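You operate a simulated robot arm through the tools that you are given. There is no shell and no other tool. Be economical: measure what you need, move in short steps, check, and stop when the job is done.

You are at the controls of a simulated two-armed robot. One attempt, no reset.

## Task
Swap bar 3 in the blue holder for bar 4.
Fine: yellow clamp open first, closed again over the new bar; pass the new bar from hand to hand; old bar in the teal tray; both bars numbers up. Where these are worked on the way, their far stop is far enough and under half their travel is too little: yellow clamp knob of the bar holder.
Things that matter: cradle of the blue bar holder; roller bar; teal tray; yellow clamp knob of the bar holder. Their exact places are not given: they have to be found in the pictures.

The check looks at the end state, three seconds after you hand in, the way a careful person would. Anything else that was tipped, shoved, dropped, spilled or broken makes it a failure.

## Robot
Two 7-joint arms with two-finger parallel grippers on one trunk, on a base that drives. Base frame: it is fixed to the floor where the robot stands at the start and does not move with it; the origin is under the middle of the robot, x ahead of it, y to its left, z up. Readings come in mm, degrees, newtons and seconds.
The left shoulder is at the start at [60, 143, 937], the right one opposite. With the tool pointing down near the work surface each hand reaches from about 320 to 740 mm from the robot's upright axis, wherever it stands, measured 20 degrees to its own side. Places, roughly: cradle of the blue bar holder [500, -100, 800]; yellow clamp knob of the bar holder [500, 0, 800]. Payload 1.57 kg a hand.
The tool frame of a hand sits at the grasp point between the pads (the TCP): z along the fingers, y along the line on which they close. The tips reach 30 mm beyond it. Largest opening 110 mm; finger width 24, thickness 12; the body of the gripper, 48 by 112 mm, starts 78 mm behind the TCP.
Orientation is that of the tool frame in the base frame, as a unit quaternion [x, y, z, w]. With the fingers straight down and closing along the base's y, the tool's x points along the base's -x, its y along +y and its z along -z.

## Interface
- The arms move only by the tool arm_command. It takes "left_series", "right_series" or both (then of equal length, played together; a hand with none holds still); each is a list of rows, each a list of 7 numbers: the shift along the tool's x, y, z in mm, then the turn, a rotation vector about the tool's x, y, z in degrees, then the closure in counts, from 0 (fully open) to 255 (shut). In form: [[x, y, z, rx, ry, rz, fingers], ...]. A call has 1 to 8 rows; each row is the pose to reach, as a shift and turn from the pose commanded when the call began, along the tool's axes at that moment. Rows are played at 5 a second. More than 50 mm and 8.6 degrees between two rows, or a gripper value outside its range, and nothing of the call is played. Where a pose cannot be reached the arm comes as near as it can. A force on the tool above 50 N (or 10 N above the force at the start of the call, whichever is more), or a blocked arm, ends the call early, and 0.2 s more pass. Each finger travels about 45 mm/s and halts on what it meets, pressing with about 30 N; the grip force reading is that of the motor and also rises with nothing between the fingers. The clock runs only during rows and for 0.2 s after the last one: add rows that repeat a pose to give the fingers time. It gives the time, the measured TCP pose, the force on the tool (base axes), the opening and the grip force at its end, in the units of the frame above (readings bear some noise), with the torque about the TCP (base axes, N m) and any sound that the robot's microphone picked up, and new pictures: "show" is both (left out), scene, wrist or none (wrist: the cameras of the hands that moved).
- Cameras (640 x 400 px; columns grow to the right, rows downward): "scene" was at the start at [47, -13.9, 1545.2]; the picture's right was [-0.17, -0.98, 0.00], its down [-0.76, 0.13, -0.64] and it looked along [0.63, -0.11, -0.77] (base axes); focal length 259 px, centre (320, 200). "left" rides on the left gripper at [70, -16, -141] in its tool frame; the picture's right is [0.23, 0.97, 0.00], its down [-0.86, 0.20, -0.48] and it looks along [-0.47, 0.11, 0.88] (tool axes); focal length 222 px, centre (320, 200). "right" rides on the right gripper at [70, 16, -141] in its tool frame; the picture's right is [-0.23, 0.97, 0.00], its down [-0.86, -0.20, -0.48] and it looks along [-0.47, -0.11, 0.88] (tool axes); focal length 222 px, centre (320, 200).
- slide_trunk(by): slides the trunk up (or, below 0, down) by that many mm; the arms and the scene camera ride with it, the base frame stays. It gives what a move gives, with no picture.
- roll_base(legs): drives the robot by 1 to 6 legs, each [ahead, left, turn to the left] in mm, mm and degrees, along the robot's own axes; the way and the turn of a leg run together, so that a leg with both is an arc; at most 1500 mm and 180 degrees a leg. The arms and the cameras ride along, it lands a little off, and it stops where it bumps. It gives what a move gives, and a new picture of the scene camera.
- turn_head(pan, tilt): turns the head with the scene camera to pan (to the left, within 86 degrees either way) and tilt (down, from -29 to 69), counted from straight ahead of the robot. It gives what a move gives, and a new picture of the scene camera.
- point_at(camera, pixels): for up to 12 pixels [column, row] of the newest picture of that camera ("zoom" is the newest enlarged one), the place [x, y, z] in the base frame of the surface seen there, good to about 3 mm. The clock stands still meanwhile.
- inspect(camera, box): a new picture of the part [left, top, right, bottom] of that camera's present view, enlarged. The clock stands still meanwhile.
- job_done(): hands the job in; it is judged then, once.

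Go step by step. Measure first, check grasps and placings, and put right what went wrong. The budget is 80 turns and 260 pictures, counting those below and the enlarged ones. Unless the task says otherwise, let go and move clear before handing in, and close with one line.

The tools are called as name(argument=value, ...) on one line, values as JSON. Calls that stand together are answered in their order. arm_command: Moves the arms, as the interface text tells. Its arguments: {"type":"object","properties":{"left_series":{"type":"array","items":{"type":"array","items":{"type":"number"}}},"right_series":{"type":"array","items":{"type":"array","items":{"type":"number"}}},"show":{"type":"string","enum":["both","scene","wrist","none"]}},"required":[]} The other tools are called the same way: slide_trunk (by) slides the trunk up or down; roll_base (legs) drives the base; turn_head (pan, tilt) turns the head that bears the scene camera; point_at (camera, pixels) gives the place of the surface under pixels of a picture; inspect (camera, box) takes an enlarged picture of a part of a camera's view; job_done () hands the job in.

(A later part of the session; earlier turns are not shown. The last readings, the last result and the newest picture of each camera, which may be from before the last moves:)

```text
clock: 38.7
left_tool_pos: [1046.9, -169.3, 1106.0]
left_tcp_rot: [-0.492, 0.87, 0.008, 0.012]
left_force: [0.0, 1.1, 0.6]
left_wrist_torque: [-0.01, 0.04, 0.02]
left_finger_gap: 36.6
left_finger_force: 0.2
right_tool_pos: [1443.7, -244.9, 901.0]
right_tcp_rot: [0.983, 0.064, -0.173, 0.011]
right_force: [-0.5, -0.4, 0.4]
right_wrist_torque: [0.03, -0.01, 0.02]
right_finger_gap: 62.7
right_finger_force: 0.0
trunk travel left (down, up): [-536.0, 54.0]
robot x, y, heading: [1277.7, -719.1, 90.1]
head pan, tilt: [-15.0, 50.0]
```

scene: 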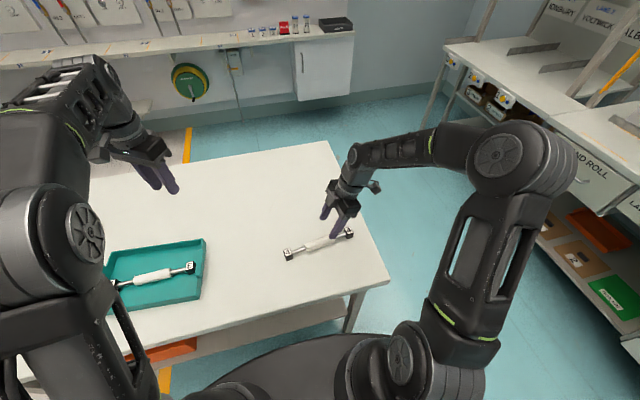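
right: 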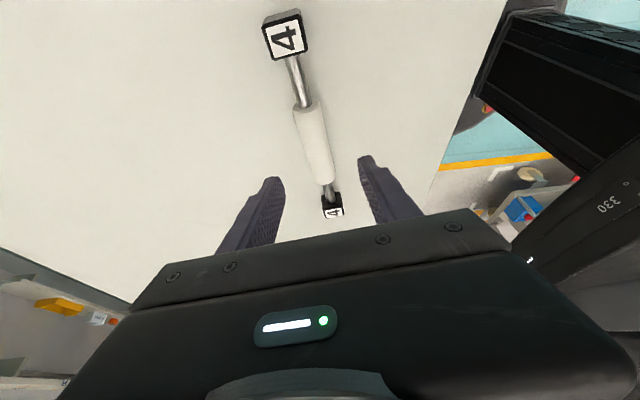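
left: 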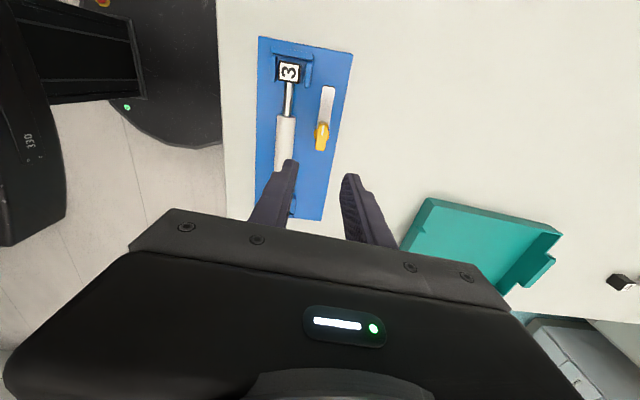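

Hand is straddling the bar with the proper tilt. Descending to TCP z≈817 and closing.

arm_command(right_series=[[18, 0, 37, 0, 0, 0, 115], [30, 0, 62, 0, 0, 0, 120], [37, 0, 76, 0, 0, 0, 125], [37, 0, 76, 0, 0, 0, 125]])

inspect(camera="scene", box=[270, 200, 382, 270])

```text
clock: 39.7
left_tool_pos: [1047.2, -168.8, 1107.3]
left_tcp_rot: [-0.492, 0.871, 0.009, 0.011]
left_force: [0.3, -0.8, -0.6]
left_wrist_torque: [0.01, 0.0, -0.07]
left_finger_gap: 36.8
left_finger_force: 0.1
right_tool_pos: [1452.9, -245.1, 816.6]
right_tcp_rot: [0.983, 0.064, -0.174, 0.011]
right_force: [-0.1, -0.7, 0.7]
right_wrist_torque: [0.01, -0.03, 0.01]
right_finger_gap: 55.7
right_finger_force: 0.1
trunk travel left (down, up): [-536.0, 54.0]
robot x, y, heading: [1275.9, -715.5, 90.3]
head pan, tilt: [-15.0, 50.0]
```

scene: 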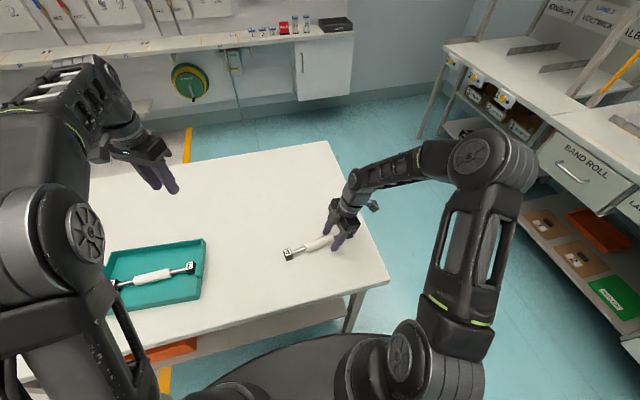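
right: 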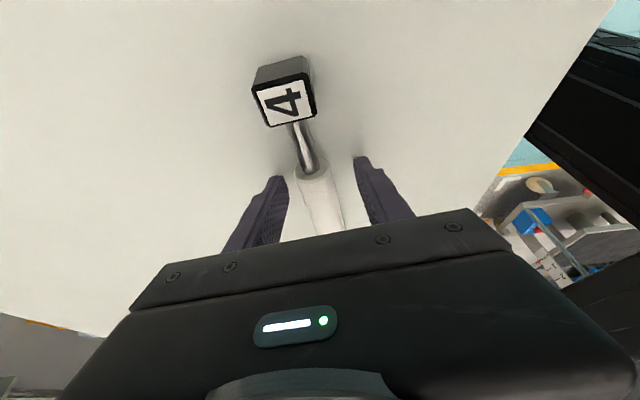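

```text
5.71 times, centred on (326, 235) of scene
```

zoom: 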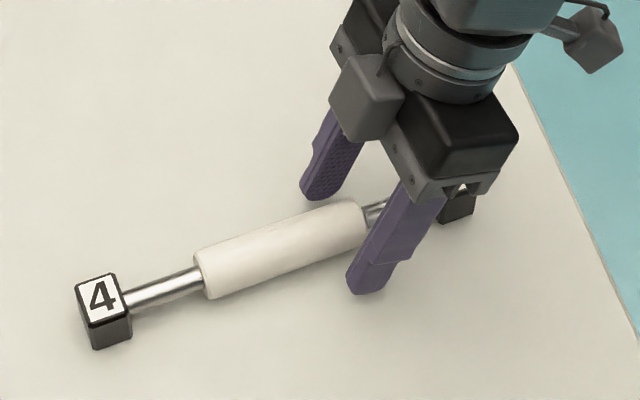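

The pads sit close to the roller's right end (365,215). I'll shift 7 mm inward, then close.

arm_command(right_series=[[-7, 0, 2.4, 0, 0, 0, 130], [-7, 0, 2.4, 0, 0, 0, 255], [-7, 0, 2.4, 0, 0, 0, 255], [-7, 0, 2.4, 0, 0, 0, 255], [-7, 0, 2.4, 0, 0, 0, 255]])

inspect(camera="scene", box=[270, 200, 382, 270])

```text
clock: 40.9
left_tool_pos: [1047.2, -170.0, 1106.6]
left_tcp_rot: [-0.492, 0.871, 0.009, 0.011]
left_force: [-1.0, -0.9, -0.5]
left_wrist_torque: [0.02, 0.0, 0.04]
left_finger_gap: 36.4
left_finger_force: 0.0
right_tool_pos: [1446.1, -245.7, 818.4]
right_tcp_rot: [0.983, 0.065, -0.174, 0.011]
right_force: [0.2, -1.3, 0.7]
right_wrist_torque: [-0.22, 0.45, 0.43]
right_finger_gap: 27.9
right_finger_force: 30.3
trunk travel left (down, up): [-536.0, 54.0]
robot x, y, heading: [1281.1, -718.2, 90.6]
head pan, tilt: [-15.0, 50.0]
```

scene: 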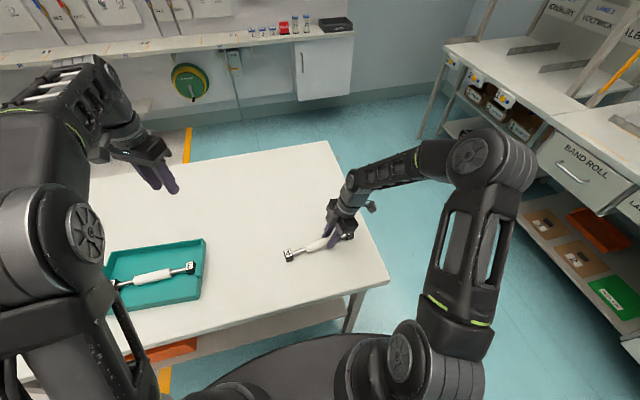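
right: 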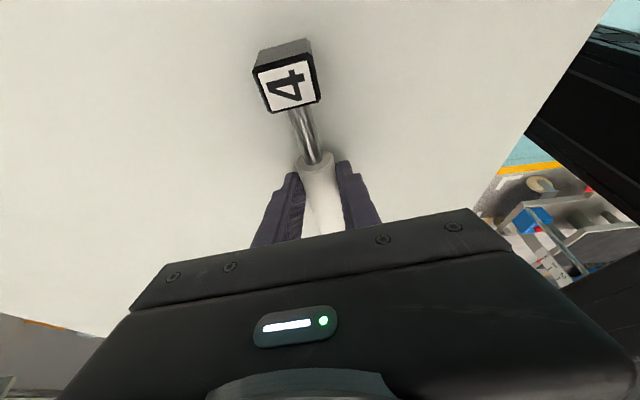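

```text
5.71 times, centred on (326, 235) of scene
```

zoom: 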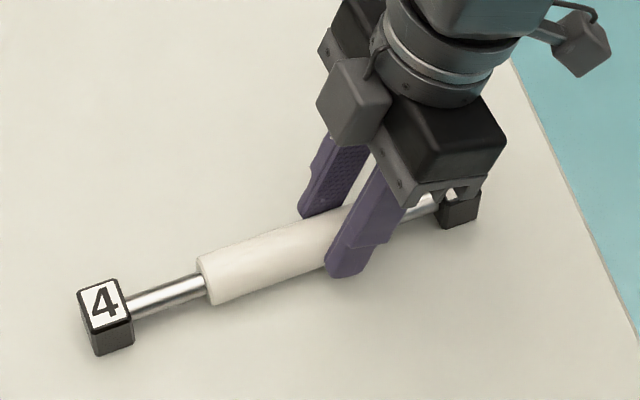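

Gripped (27.9 mm). Lifting and bringing the bar to the front centre of the robot, squaring its yaw.

arm_command(right_series=[[-4, 0, -11, 0, 0, 0, 255], [-15, 0, -42, 0, 0, 0, 255], [-30, 0, -82, 0, 0, 0, 255], [-45, 0, -122, 0, 0, 0, 255], [-78, -6, -111, 0.8, 0, 2.2, 255], [-110, -13, -99, 1.6, 0, 4.4, 255], [-142, -20, -87, 2.5, 0, 6.9, 255], [-169, -25, -77, 2.5, 0, 6.9, 255]])

inspect(camera="scene", box=[200, 160, 392, 280])

```text
clock: 42.7
left_tool_pos: [1045.6, -168.8, 1107.1]
left_tcp_rot: [-0.493, 0.87, 0.009, 0.012]
left_force: [-0.2, -0.1, -0.5]
left_wrist_torque: [0.02, -0.05, 0.01]
left_finger_gap: 36.4
left_finger_force: 0.1
right_tool_pos: [1309.9, -236.4, 945.7]
right_tcp_rot: [0.985, 0.001, -0.173, 0.001]
right_force: [-0.6, 0.2, -3.4]
right_wrist_torque: [-0.07, -0.06, 0.37]
right_finger_gap: 27.5
right_finger_force: 30.1
trunk travel left (down, up): [-536.0, 54.0]
robot x, y, heading: [1276.8, -713.8, 90.1]
head pan, tilt: [-15.0, 50.0]
```

scene: 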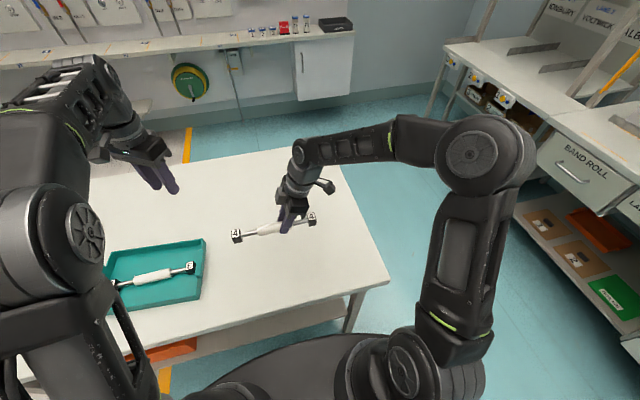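
right: 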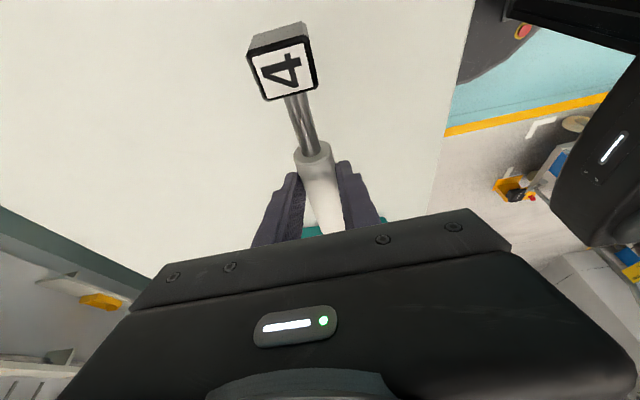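

```text
3.33 times, centred on (296, 220) of scene
```

zoom: 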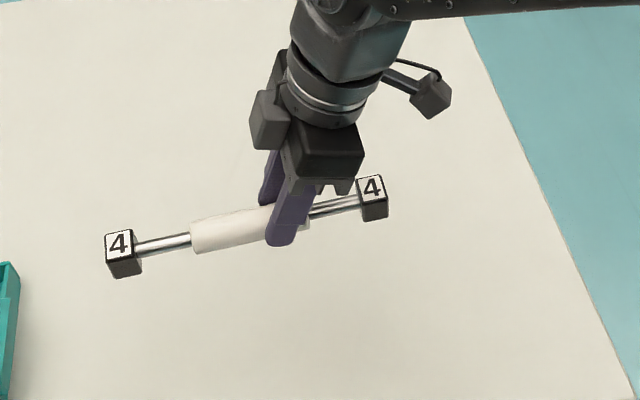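

point_at(camera="zoom", pixels=[[119, 243], [373, 187], [160, 243], [205, 230], [245, 222], [310, 205], [340, 203], [195, 240], [125, 268]])

```text
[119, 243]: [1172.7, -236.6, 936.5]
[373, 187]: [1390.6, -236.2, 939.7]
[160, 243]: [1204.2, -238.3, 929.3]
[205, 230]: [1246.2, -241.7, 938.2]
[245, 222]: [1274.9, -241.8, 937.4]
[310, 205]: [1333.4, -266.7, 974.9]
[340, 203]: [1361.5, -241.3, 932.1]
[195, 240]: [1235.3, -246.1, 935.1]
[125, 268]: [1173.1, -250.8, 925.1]
```

The held bar is level, centred at [1281,-237,923], and R's contact is about 21 mm right of centre. I'll bring the left hand in with matching yaw, clear on the left for now.

arm_command(left_series=[[1, -14, 6, 0, 0, 7.4, 150], [3, -28, 12, 0, 0, 14.8, 130], [4, -42, 18, 0, 0, 22.2, 110], [6, -56, 25, 0, 0, 29.6, 95], [7, -70, 31, 0, 0, 37, 95], [9, -84, 37, 0, 0, 44.4, 95], [10, -98, 43, 0, 0, 51.8, 95], [12, -112, 50, 0, 0, 59, 95]], show="none")

arm_command(left_series=[[0, 0, 0, 0, -7, 0, 95], [0, 0, 0, 0, -14, 0, 95], [0, 0, 0, 0, -20, 0, 95], [0, 0, 0, 0, -20, 0, 95]])

```text
clock: 44.5
left_tool_pos: [1137.7, -236.7, 1055.5]
left_tcp_rot: [0.0, 1.0, 0.013, 0.005]
left_force: [0.2, -0.5, 0.2]
left_wrist_torque: [0.0, -0.01, -0.02]
left_finger_gap: 69.0
left_finger_force: 0.0
right_tool_pos: [1310.2, -235.7, 947.6]
right_tcp_rot: [0.985, 0.001, -0.174, 0.001]
right_force: [0.5, -0.6, -3.5]
right_wrist_torque: [0.0, -0.08, -0.03]
right_finger_gap: 28.0
right_finger_force: 30.2
trunk travel left (down, up): [-536.0, 54.0]
robot x, y, heading: [1281.1, -720.4, 90.2]
head pan, tilt: [-15.0, 50.0]
```

```text
clock: 45.5
left_tool_pos: [1137.4, -235.9, 1056.1]
left_tcp_rot: [0.003, 0.984, 0.013, 0.18]
left_force: [0.1, -0.3, 0.3]
left_wrist_torque: [0.01, 0.0, 0.0]
left_finger_gap: 69.2
left_finger_force: 0.1
right_tool_pos: [1310.2, -237.2, 946.1]
right_tcp_rot: [0.985, 0.001, -0.174, 0.001]
right_force: [-0.1, 0.3, -3.3]
right_wrist_torque: [0.01, -0.1, -0.03]
right_finger_gap: 28.1
right_finger_force: 30.4
trunk travel left (down, up): [-536.0, 54.0]
robot x, y, heading: [1278.1, -718.6, 90.3]
head pan, tilt: [-15.0, 50.0]
```

scene: 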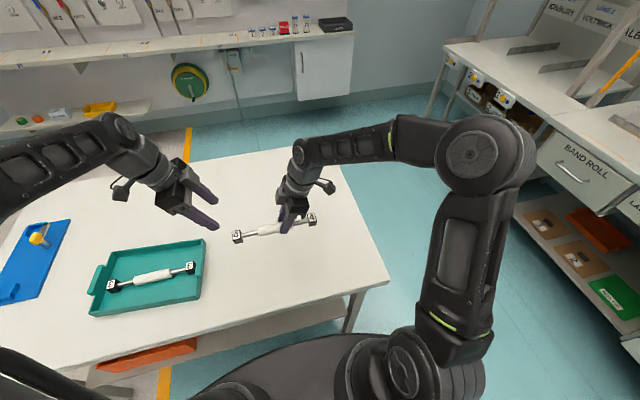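
left: 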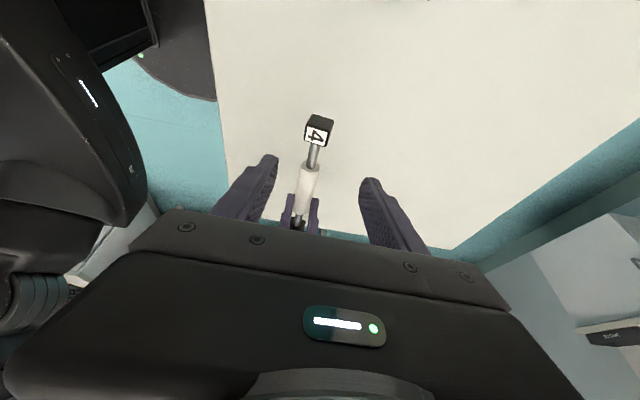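

Left hand is tilted and lined up behind the bar's left end (316,130). I'll approach along its tool axis to just above the roller and check.

arm_command(left_series=[[-32, -1, 0, 1.5, 0, 0, 95], [-64, -2, 0, 1.5, 0, 0, 100], [-64, -2, 45, 1.5, 0, 0, 105], [-64, -2, 90, 1.5, 0, 0, 110], [-64, -2, 105, 1.5, 0, 0, 110], [-64, -2, 105, 1.5, 0, 0, 110]])

inspect(camera="scene", box=[200, 160, 360, 260])

```text
clock: 46.9
left_tool_pos: [1235.4, -234.7, 979.1]
left_tcp_rot: [0.005, 0.984, 0.001, 0.179]
left_force: [-0.3, 0.0, -0.7]
left_wrist_torque: [-0.02, -0.03, 0.03]
left_finger_gap: 62.7
left_finger_force: 0.1
right_tool_pos: [1309.8, -235.8, 948.4]
right_tcp_rot: [0.985, 0.0, -0.174, 0.0]
right_force: [0.5, -0.2, -2.4]
right_wrist_torque: [0.01, -0.09, -0.02]
right_finger_gap: 27.9
right_finger_force: 29.9
trunk travel left (down, up): [-536.0, 54.0]
robot x, y, heading: [1279.2, -716.2, 90.1]
head pan, tilt: [-15.0, 50.0]
```

scene: 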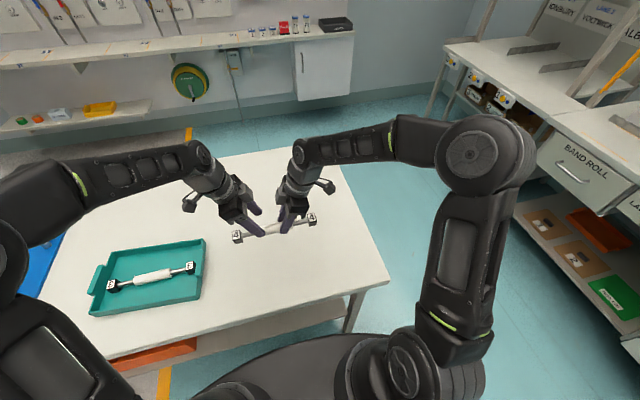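
left: 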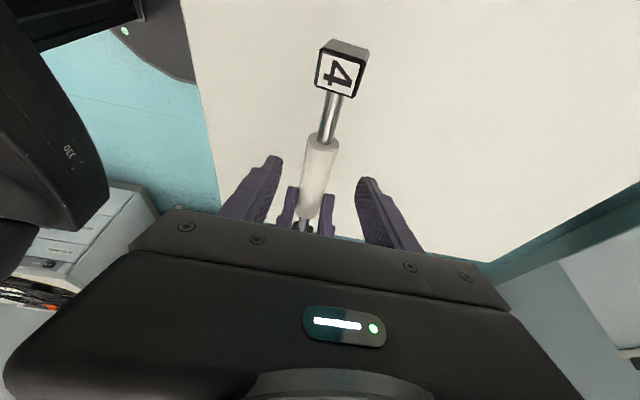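

```text
4.00 times, centred on (280, 210) of scene
```

zoom: 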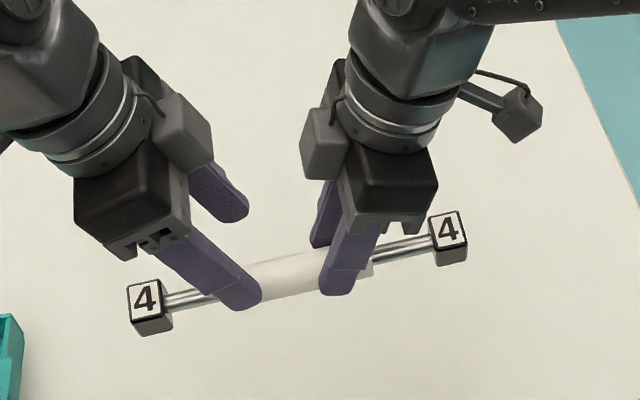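

The left fingers straddle the roller's left part with clear space from the right hand. Moving the last 37 mm and closing.

arm_command(left_series=[[0, 0, 20, 0, 0, 0, 115], [0, 0, 37, 0, 0, 0, 120], [0, 0, 37, 0, 0, 0, 255], [0, 0, 37, 0, 0, 0, 255], [0, 0, 37, 0, 0, 0, 255], [0, 0, 37, 0, 0, 0, 255]])

inspect(camera="scene", box=[200, 160, 360, 260])

```text
clock: 48.3
left_tool_pos: [1248.4, -236.4, 945.9]
left_tcp_rot: [0.005, 0.984, -0.001, 0.179]
left_force: [-0.2, -5.9, 1.3]
left_wrist_torque: [-0.09, -0.2, 0.18]
left_finger_gap: 28.0
left_finger_force: 29.9
right_tool_pos: [1310.9, -236.5, 947.0]
right_tcp_rot: [0.985, 0.0, -0.173, 0.0]
right_force: [0.2, 7.0, -3.9]
right_wrist_torque: [0.14, 0.05, -0.6]
right_finger_gap: 27.9
right_finger_force: 30.4
trunk travel left (down, up): [-536.0, 54.0]
robot x, y, heading: [1275.0, -719.8, 90.3]
head pan, tilt: [-15.0, 50.0]
```

scene: 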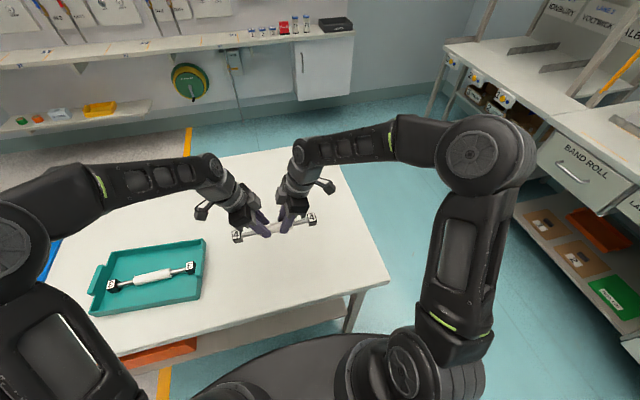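
left: 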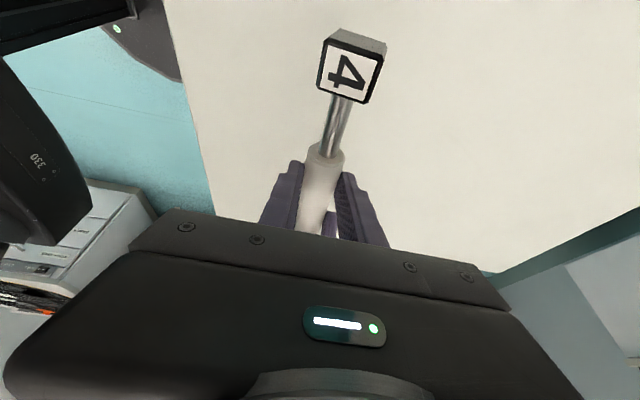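

```text
4.00 times, centred on (280, 210) of scene
```

zoom: 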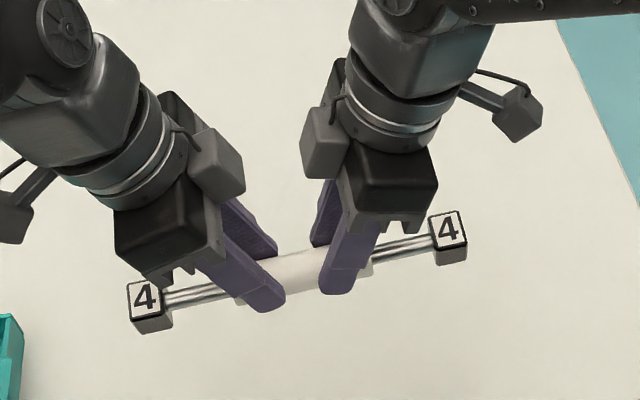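

Both hands hold the bar. The right hand now opens and backs out along its own axis.

arm_command(right_series=[[0, 0, 0, 0, 0, 0, 255], [0, 0, 0, 0, 0, 0, 200], [0, 0, 0, 0, 0, 0, 130], [0, 0, 0, 0, 0, 0, 110], [0, 0, -40, 0, 0, 0, 110], [0, 0, -80, 0, 0, 0, 110], [0, 0, -120, 0, 0, 0, 110], [0, 0, -120, 0, 0, 0, 110]])

inspect(camera="scene", box=[200, 160, 360, 260])

point_at(camera="zoom", pixels=[[146, 297], [447, 229], [190, 293], [390, 255], [340, 265]])

```text
clock: 50.1
left_tool_pos: [1248.4, -234.4, 945.5]
left_tcp_rot: [0.005, 0.984, -0.001, 0.179]
left_force: [-0.4, -0.6, -1.4]
left_wrist_torque: [-0.01, 0.15, 0.0]
left_finger_gap: 27.7
left_finger_force: 30.2
right_tool_pos: [1351.7, -235.7, 1060.5]
right_tcp_rot: [0.985, 0.001, -0.173, 0.0]
right_force: [-0.8, 0.5, 0.9]
right_wrist_torque: [-0.01, -0.01, -0.02]
right_finger_gap: 62.8
right_finger_force: 0.1
trunk travel left (down, up): [-536.0, 54.0]
robot x, y, heading: [1276.2, -718.0, 90.4]
head pan, tilt: [-15.0, 50.0]
```

scene: 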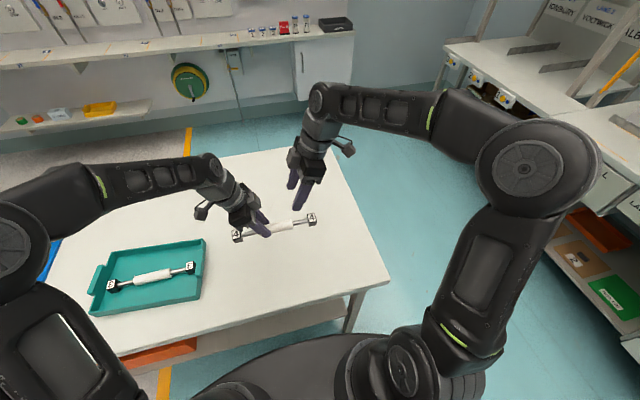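
right: 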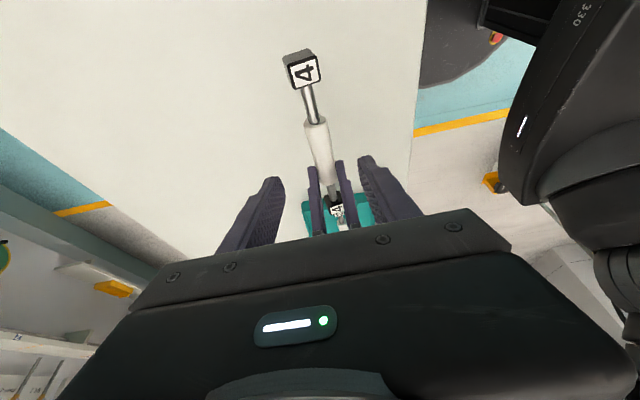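

```text
4.00 times, centred on (280, 210) of scene
```

zoom: 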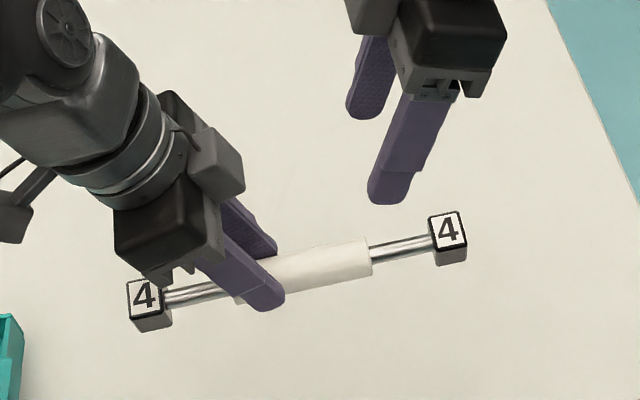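

```text
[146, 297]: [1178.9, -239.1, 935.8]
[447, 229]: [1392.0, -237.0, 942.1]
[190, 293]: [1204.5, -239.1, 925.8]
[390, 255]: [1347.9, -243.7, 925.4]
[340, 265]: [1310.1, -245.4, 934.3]
```

Hand-over done; the left hand alone holds bar 4 with numbers up. I'll drive back to the front of the table the way I came.

roll_base(legs=[[-75, 0, 0], [0, 540, 0], [0, 0, -90]])

inspect(camera="left", box=[200, 0, 440, 240])

```text
clock: 57.7
left_tool_pos: [1217.8, -771.0, 945.4]
left_tcp_rot: [0.705, 0.687, -0.127, 0.125]
left_force: [-0.1, -0.9, -2.3]
left_wrist_torque: [0.1, 0.0, -0.01]
left_finger_gap: 27.9
left_finger_force: 29.9
right_tool_pos: [1214.9, -875.1, 1059.7]
right_tcp_rot: [-0.691, 0.702, 0.122, 0.124]
right_force: [-0.4, 0.4, 0.3]
right_wrist_torque: [0.02, -0.01, 0.05]
right_finger_gap: 62.6
right_finger_force: 0.1
trunk travel left (down, up): [-536.0, 54.0]
robot x, y, heading: [733.8, -794.6, -0.6]
head pan, tilt: [-15.0, 50.0]
```

scene: 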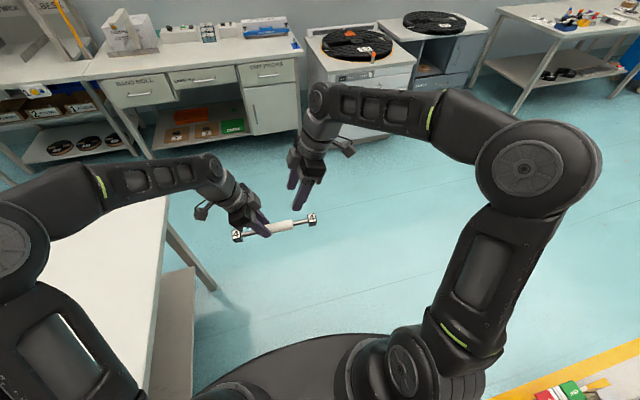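

```text
1.67 times, centred on (320, 120) of left
```

zoom: 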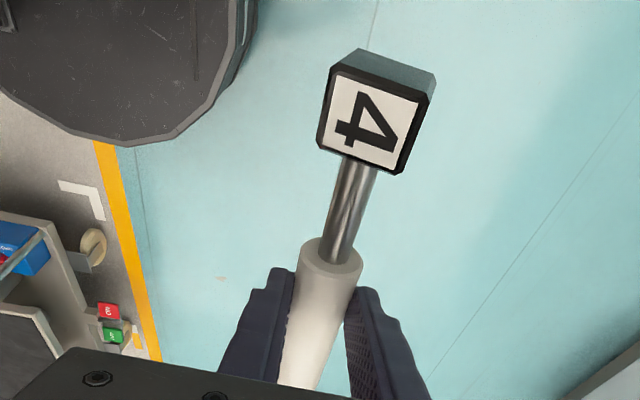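

The bar is secure. Now back along the table's side and left to its front.

roll_base(legs=[[-735, 0, 0], [0, 745, 0.5]])

inspect(camera="scene", box=[200, 180, 392, 300])

```text
clock: 65.4
left_tool_pos: [493.7, -11.0, 945.4]
left_tcp_rot: [0.705, 0.686, -0.128, 0.126]
left_force: [0.0, -0.3, -2.7]
left_wrist_torque: [0.07, 0.01, 0.03]
left_finger_gap: 27.6
left_finger_force: 30.0
right_tool_pos: [490.2, -113.4, 1060.8]
right_tcp_rot: [-0.691, 0.701, 0.122, 0.124]
right_force: [0.2, 0.2, -0.3]
right_wrist_torque: [0.01, 0.02, 0.0]
right_finger_gap: 62.6
right_finger_force: 0.1
trunk travel left (down, up): [-536.0, 54.0]
robot x, y, heading: [9.5, -35.2, -0.6]
head pan, tilt: [-15.0, 50.0]
```

scene: 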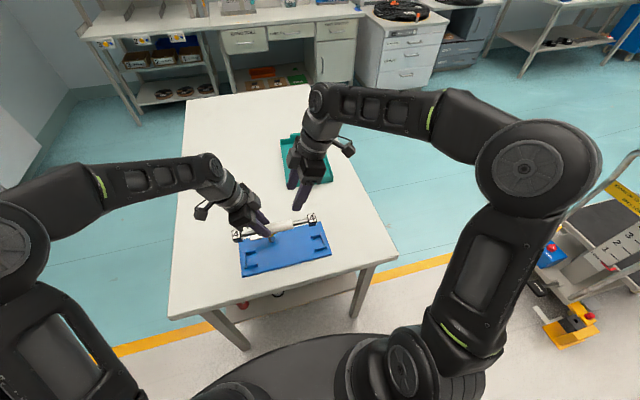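

```text
3.33 times, centred on (296, 240) of scene
```

zoom: 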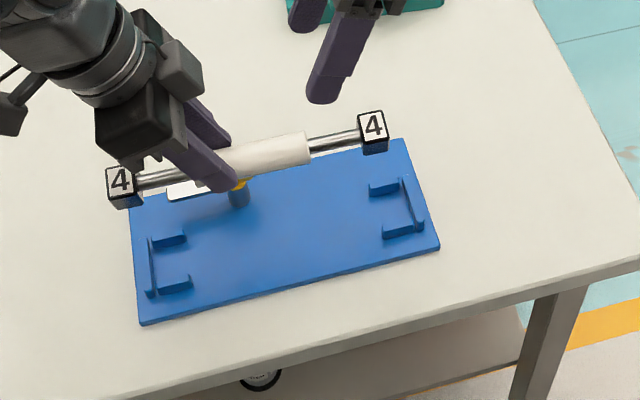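

Now measure the held bar's heads and the cradle's clips.

point_at(camera="zoom", pixels=[[120, 180], [374, 126], [155, 182], [335, 142], [168, 236], [173, 282], [153, 268], [385, 185], [405, 228], [412, 205], [168, 262], [395, 207]])

inspect(camera="scene", box=[224, 200, 288, 240])

inspect(camera="scene", box=[230, 225, 342, 295])

point_at(camera="zoom", pixels=[[120, 133], [131, 205], [80, 170], [490, 40], [525, 125], [548, 75], [150, 125], [475, 100], [440, 50], [480, 120]])

```text
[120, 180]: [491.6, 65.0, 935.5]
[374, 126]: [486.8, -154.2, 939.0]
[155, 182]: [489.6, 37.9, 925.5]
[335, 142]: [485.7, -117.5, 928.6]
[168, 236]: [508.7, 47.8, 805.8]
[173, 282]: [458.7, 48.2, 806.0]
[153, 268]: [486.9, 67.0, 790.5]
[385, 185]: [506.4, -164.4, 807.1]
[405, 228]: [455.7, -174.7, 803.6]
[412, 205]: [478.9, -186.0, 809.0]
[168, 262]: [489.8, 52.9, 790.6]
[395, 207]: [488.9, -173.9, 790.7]
```

```text
10.00 times, centred on (256, 220) of scene
```

zoom: 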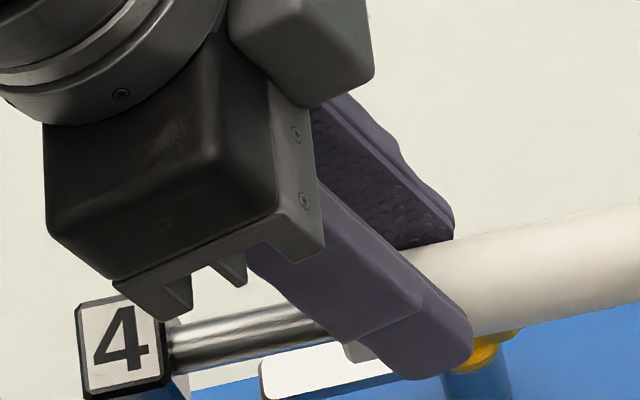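

```text
5.71 times, centred on (286, 260) of scene
```

zoom: 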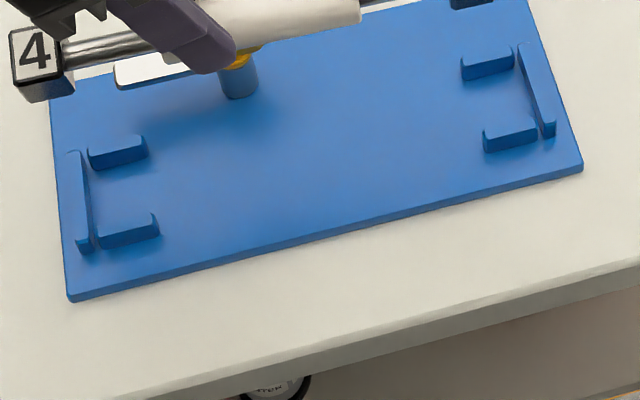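

```text
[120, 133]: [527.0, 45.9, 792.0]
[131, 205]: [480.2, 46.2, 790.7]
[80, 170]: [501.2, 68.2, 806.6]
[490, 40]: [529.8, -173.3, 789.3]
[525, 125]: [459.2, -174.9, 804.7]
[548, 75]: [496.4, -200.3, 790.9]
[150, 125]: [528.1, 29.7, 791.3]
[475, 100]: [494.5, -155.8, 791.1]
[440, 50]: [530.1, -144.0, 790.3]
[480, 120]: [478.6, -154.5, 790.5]
```

The bar is about 1° off in yaw and pitch and offset about (−9,−14) mm from the cradle centre. I'll correct these, come partway down, and move the right hand out of the way.

arm_command(left_series=[[2, -3, 14, -0.1, 0.3, -0.3, 255], [4, -5, 28, -0.2, 0.5, -0.6, 255], [6, -7, 42, -0.3, 0.8, -0.9, 255], [9, -9, 57, -0.43, 1, -1.18, 255], [9, -9, 67, -0.43, 1, -1.18, 255], [9, -9, 67, -0.43, 1, -1.18, 255]], right_series=[[28, 0, -10, 0, 0, 0, 110], [56, 0, -20, 0, 0, 0, 110], [85, 0, -31, 0, 0, 0, 110], [113, 0, -41, 0, 0, 0, 110], [150, 0, -55, 0, 0, 0, 110], [150, 0, -55, 0, 0, 0, 110]])

inspect(camera="scene", box=[220, 205, 348, 285])

inspect(camera="right", box=[200, 0, 440, 150])

```text
clock: 66.8
left_tool_pos: [483.2, -25.0, 880.3]
left_tcp_rot: [0.698, 0.696, -0.119, 0.121]
left_force: [0.8, 0.7, -2.6]
left_wrist_torque: [0.08, -0.02, -0.02]
left_finger_gap: 27.4
left_finger_force: 30.1
right_tool_pos: [487.8, -275.0, 1059.9]
right_tcp_rot: [-0.691, 0.701, 0.122, 0.123]
right_force: [0.3, -0.5, 0.1]
right_wrist_torque: [-0.02, -0.02, -0.02]
right_finger_gap: 62.5
right_finger_force: 0.1
trunk travel left (down, up): [-536.0, 54.0]
robot x, y, heading: [7.4, -34.6, -0.8]
head pan, tilt: [-15.0, 50.0]
```

scene: 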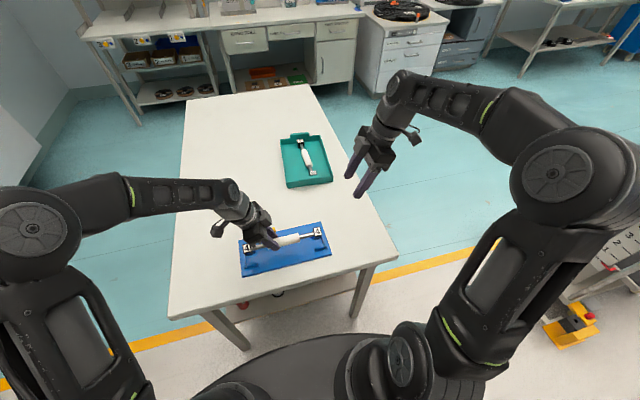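
right: 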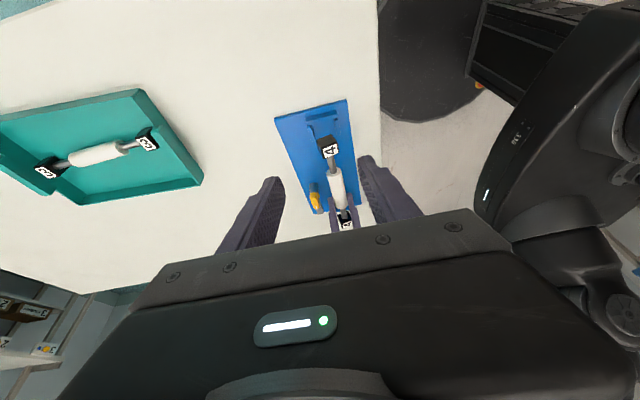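
left: 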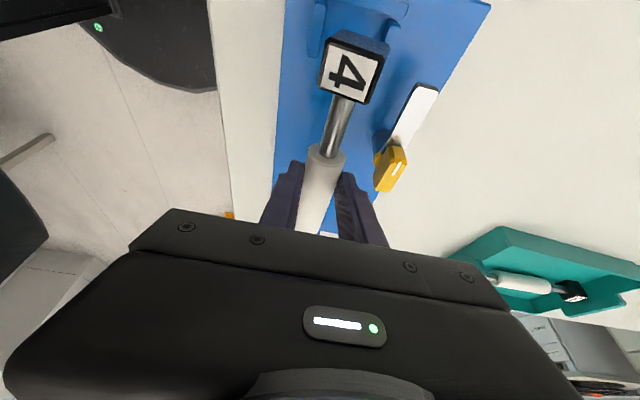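

```text
5.00 times, centred on (284, 245) of scene
```

zoom: 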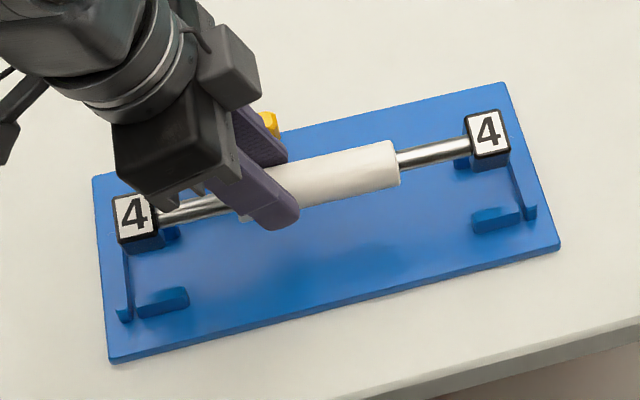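

```text
2.67 times, centred on (320, 75) of right
```

zoom: 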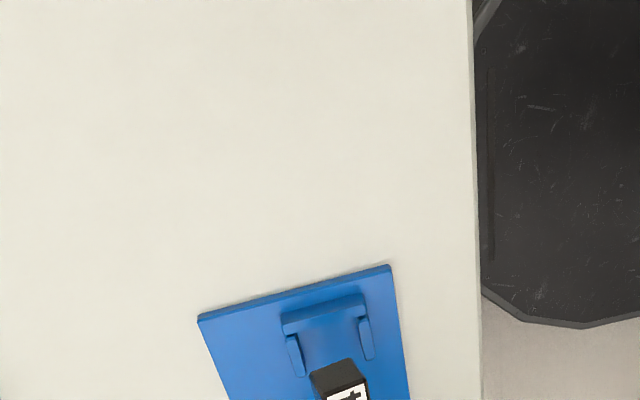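

Now measuring heads and clips in three views.

inspect(camera="left", box=[270, 0, 430, 100])

point_at(camera="zoom", pixels=[[320, 290], [200, 130], [500, 60], [320, 20], [265, 230], [410, 290], [290, 480]])

inspect(camera="right", box=[260, 90, 388, 230])

inspect(camera="scene", box=[230, 218, 342, 288])

```text
4.00 times, centred on (350, 50) of left
```

zoom: 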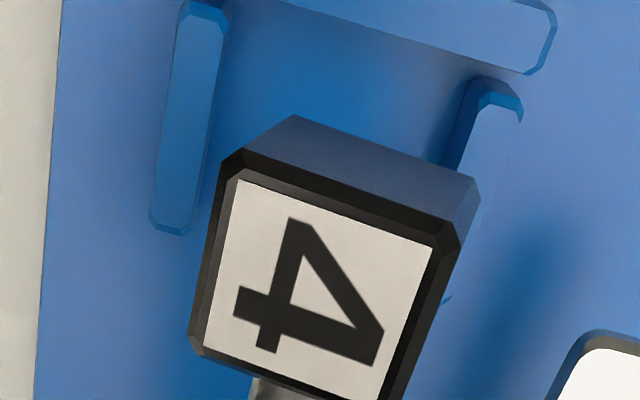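

```text
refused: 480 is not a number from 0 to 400
```

```text
2.86 times, centred on (324, 160) of right
```

zoom: 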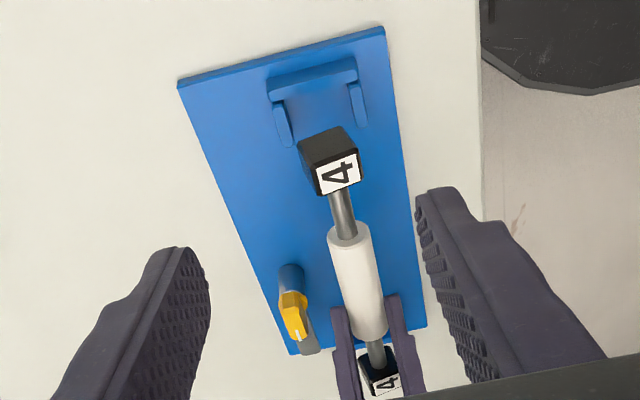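

```text
5.71 times, centred on (286, 253) of scene
```

zoom: 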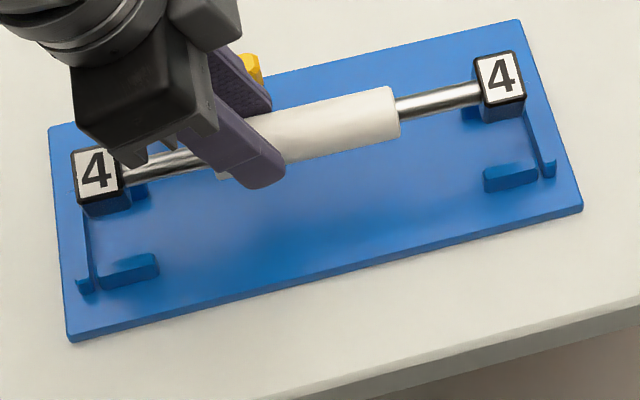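

point_at(camera="zoom", pixels=[[97, 172], [500, 77], [128, 262], [515, 172], [548, 160], [87, 270], [425, 107], [460, 97], [150, 165]])

point_at(camera="left", pixels=[[350, 72], [317, 28], [395, 24], [365, 7], [336, 130], [340, 120], [316, 52]])

point_at(camera="right", pixels=[[330, 153], [359, 132], [386, 125], [370, 117], [331, 163], [359, 127], [385, 122]])

```text
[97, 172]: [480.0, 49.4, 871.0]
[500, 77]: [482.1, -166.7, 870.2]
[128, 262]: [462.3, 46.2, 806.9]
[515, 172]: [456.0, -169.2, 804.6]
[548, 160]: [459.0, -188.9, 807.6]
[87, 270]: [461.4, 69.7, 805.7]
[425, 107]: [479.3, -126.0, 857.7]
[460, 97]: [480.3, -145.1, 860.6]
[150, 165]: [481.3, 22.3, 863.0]
```

```text
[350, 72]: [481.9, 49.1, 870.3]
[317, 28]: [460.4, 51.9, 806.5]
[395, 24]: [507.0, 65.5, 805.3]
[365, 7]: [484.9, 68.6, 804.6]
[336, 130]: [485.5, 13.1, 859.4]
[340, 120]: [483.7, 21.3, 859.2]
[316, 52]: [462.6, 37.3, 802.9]
```

```text
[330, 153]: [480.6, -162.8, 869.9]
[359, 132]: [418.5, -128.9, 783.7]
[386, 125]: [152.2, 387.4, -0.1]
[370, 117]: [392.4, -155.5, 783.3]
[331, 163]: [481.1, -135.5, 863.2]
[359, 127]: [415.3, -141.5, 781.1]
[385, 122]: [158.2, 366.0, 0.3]
```

Heads at (481,49) and (482,−167), level, and the clips are centred at x≈482.5, y≈−60: aligned within clearance. Lowering into the cradle.

arm_command(left_series=[[7, 1, 18.8, 0, 0, 0, 255], [12.5, 1, 34, 0, 0, 0, 255], [15, 1, 41, 0, 0, 0, 255], [16.5, 1, 45, 0, 0, 0, 255], [17, 1, 47, 0, 0, 0, 255], [17, 1, 47, 0, 0, 0, 255]])

inspect(camera="scene", box=[230, 218, 342, 288])

point_at(camera="zoom", pixels=[[112, 214], [508, 120], [425, 145]])

```text
clock: 68.2
left_tool_pos: [484.3, -26.0, 833.3]
left_tcp_rot: [0.698, 0.695, -0.119, 0.123]
left_force: [1.5, 3.3, 23.6]
left_wrist_torque: [-0.02, 0.23, -0.01]
left_finger_gap: 27.8
left_finger_force: 29.9
right_tool_pos: [487.5, -274.0, 1061.6]
right_tcp_rot: [-0.692, 0.701, 0.122, 0.123]
right_force: [0.3, 0.6, 0.6]
right_wrist_torque: [0.02, 0.02, 0.02]
right_finger_gap: 62.6
right_finger_force: 0.1
trunk travel left (down, up): [-536.0, 54.0]
robot x, y, heading: [9.2, -30.3, -0.6]
head pan, tilt: [-15.0, 50.0]
```

scene: 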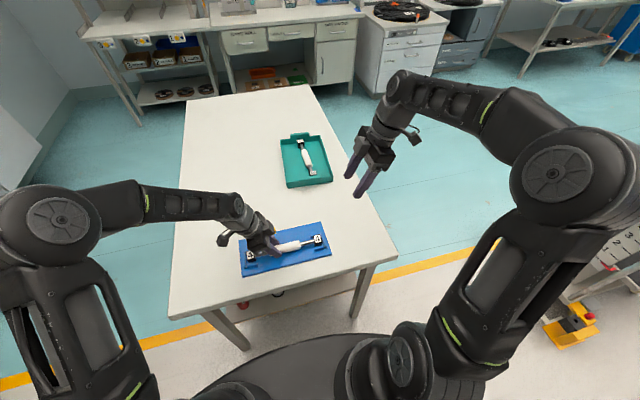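
left: 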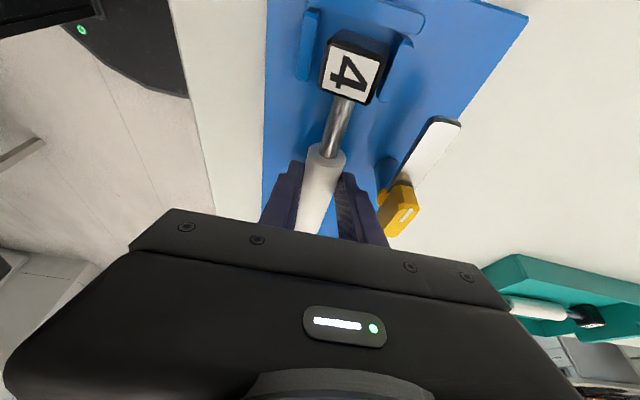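

```text
5.71 times, centred on (286, 253) of scene
```

zoom: 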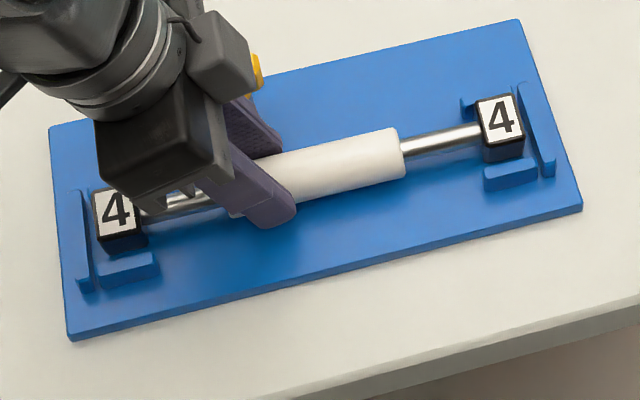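

```text
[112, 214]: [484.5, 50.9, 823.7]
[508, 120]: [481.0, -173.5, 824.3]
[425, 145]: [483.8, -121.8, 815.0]
```

Upward force of 24 N and head tops at z≈824 say the bar is down between the clips. I'll release with a limited opening and back out along the tool axis.

arm_command(left_series=[[-0.5, 0, -1.5, 0, 0, 0, 220], [-0.5, 0, -1.5, 0, 0, 0, 170], [-0.5, 0, -1.5, 0, 0, 0, 150], [-0.5, 0, -1.5, 0, 0, 0, 145], [0, 0, -30, 0, 0, 0, 145], [0, 0, -70, 0, 0, 0, 145], [0, 0, -110, 0, 0, 0, 145], [0, 0, -140, 0, 0, 0, 145]])

inspect(camera="scene", box=[230, 218, 342, 288])

point_at(camera="zoom", pixels=[[112, 214], [503, 120], [425, 145], [310, 170]])

```text
clock: 70.0
left_tool_pos: [484.6, 19.1, 962.9]
left_tcp_rot: [0.698, 0.696, -0.12, 0.121]
left_force: [-0.8, 0.3, 0.5]
left_wrist_torque: [-0.02, 0.03, 0.0]
left_finger_gap: 47.4
left_finger_force: 0.0
right_tool_pos: [487.1, -274.3, 1060.9]
right_tcp_rot: [-0.691, 0.702, 0.122, 0.124]
right_force: [-0.3, -0.3, -0.3]
right_wrist_torque: [-0.04, -0.01, 0.0]
right_finger_gap: 62.8
right_finger_force: 0.1
trunk travel left (down, up): [-536.0, 54.0]
robot x, y, heading: [10.4, -30.8, -0.8]
head pan, tilt: [-15.0, 50.0]
```

scene: 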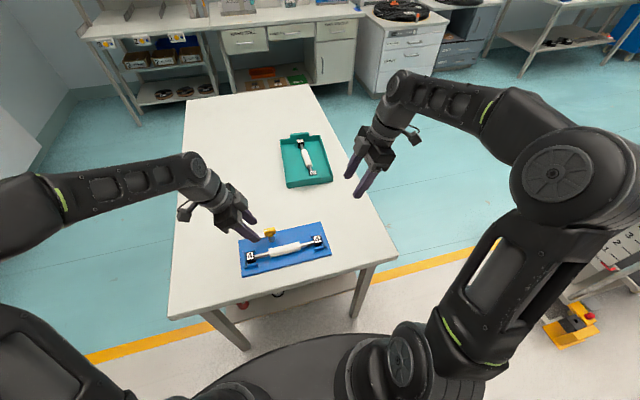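
left: 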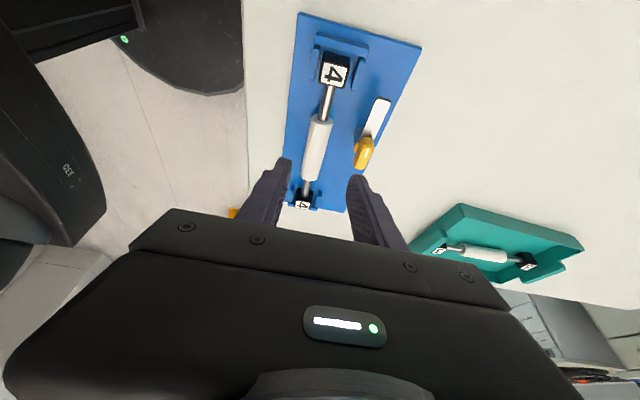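

```text
5.71 times, centred on (286, 253) of scene
```

zoom: 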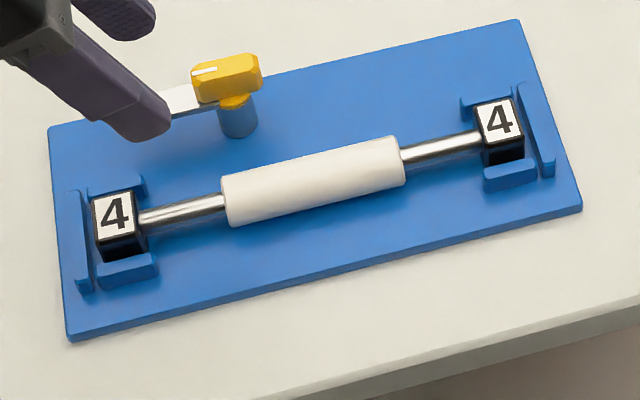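

```text
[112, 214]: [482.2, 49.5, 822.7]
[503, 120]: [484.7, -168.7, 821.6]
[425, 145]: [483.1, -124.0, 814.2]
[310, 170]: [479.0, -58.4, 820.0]
```

Bar 4 sits properly between the clips, numbers up (tops at z≈822). Next I'll straighten the left hand and take it above the knob to close the clamp.

arm_command(left_series=[[0, 0, -5, 0, 7, 0, 145], [-5, 18, 5, 0, 14, 0, 140], [-12, 36, 30, 0, 20, 0, 135], [-21, 53, 61, 0, 20, 0, 130], [-21, 53, 61, 0, 20, 0, 130]], show="wrist")

inspect(camera="left", box=[256, 80, 384, 200])

inspect(camera="scene", box=[240, 205, 304, 245])

```text
clock: 71.2
left_tool_pos: [538.3, -20.7, 911.3]
left_tcp_rot: [0.708, 0.706, 0.004, -0.002]
left_force: [-0.3, 0.1, 0.8]
left_wrist_torque: [0.03, -0.01, 0.03]
left_finger_gap: 53.8
left_finger_force: 0.1
right_tool_pos: [487.3, -274.3, 1061.3]
right_tcp_rot: [-0.692, 0.7, 0.122, 0.123]
right_force: [0.5, -0.1, 0.1]
right_wrist_torque: [0.0, 0.0, 0.0]
right_finger_gap: 62.6
right_finger_force: 0.1
trunk travel left (down, up): [-536.0, 54.0]
robot x, y, heading: [7.7, -30.1, -0.8]
head pan, tilt: [-15.0, 50.0]
```

left: 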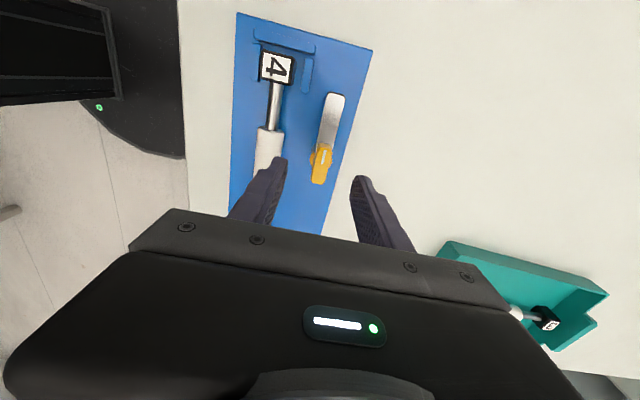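

```text
3.33 times, centred on (320, 140) of left
```

zoom: 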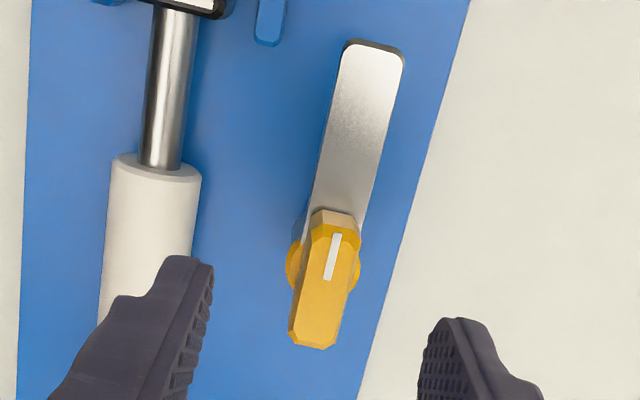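

```text
10.00 times, centred on (272, 225) of scene
```

zoom: 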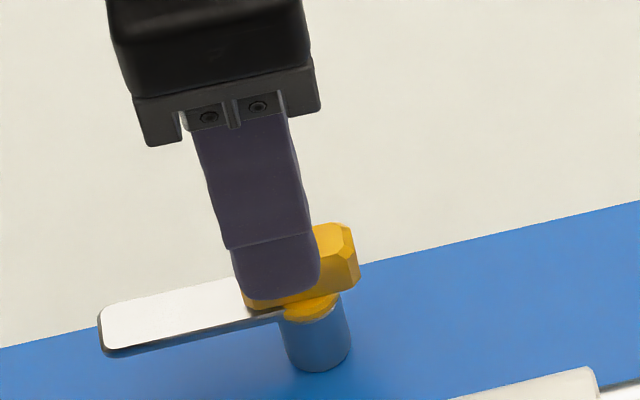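

point_at(camera="left", pixels=[[321, 148], [318, 180], [319, 163], [330, 105], [314, 163], [326, 163]])

```text
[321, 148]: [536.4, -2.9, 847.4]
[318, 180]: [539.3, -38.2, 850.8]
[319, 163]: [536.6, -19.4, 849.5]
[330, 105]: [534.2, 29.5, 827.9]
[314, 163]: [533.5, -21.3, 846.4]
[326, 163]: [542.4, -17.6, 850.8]
```

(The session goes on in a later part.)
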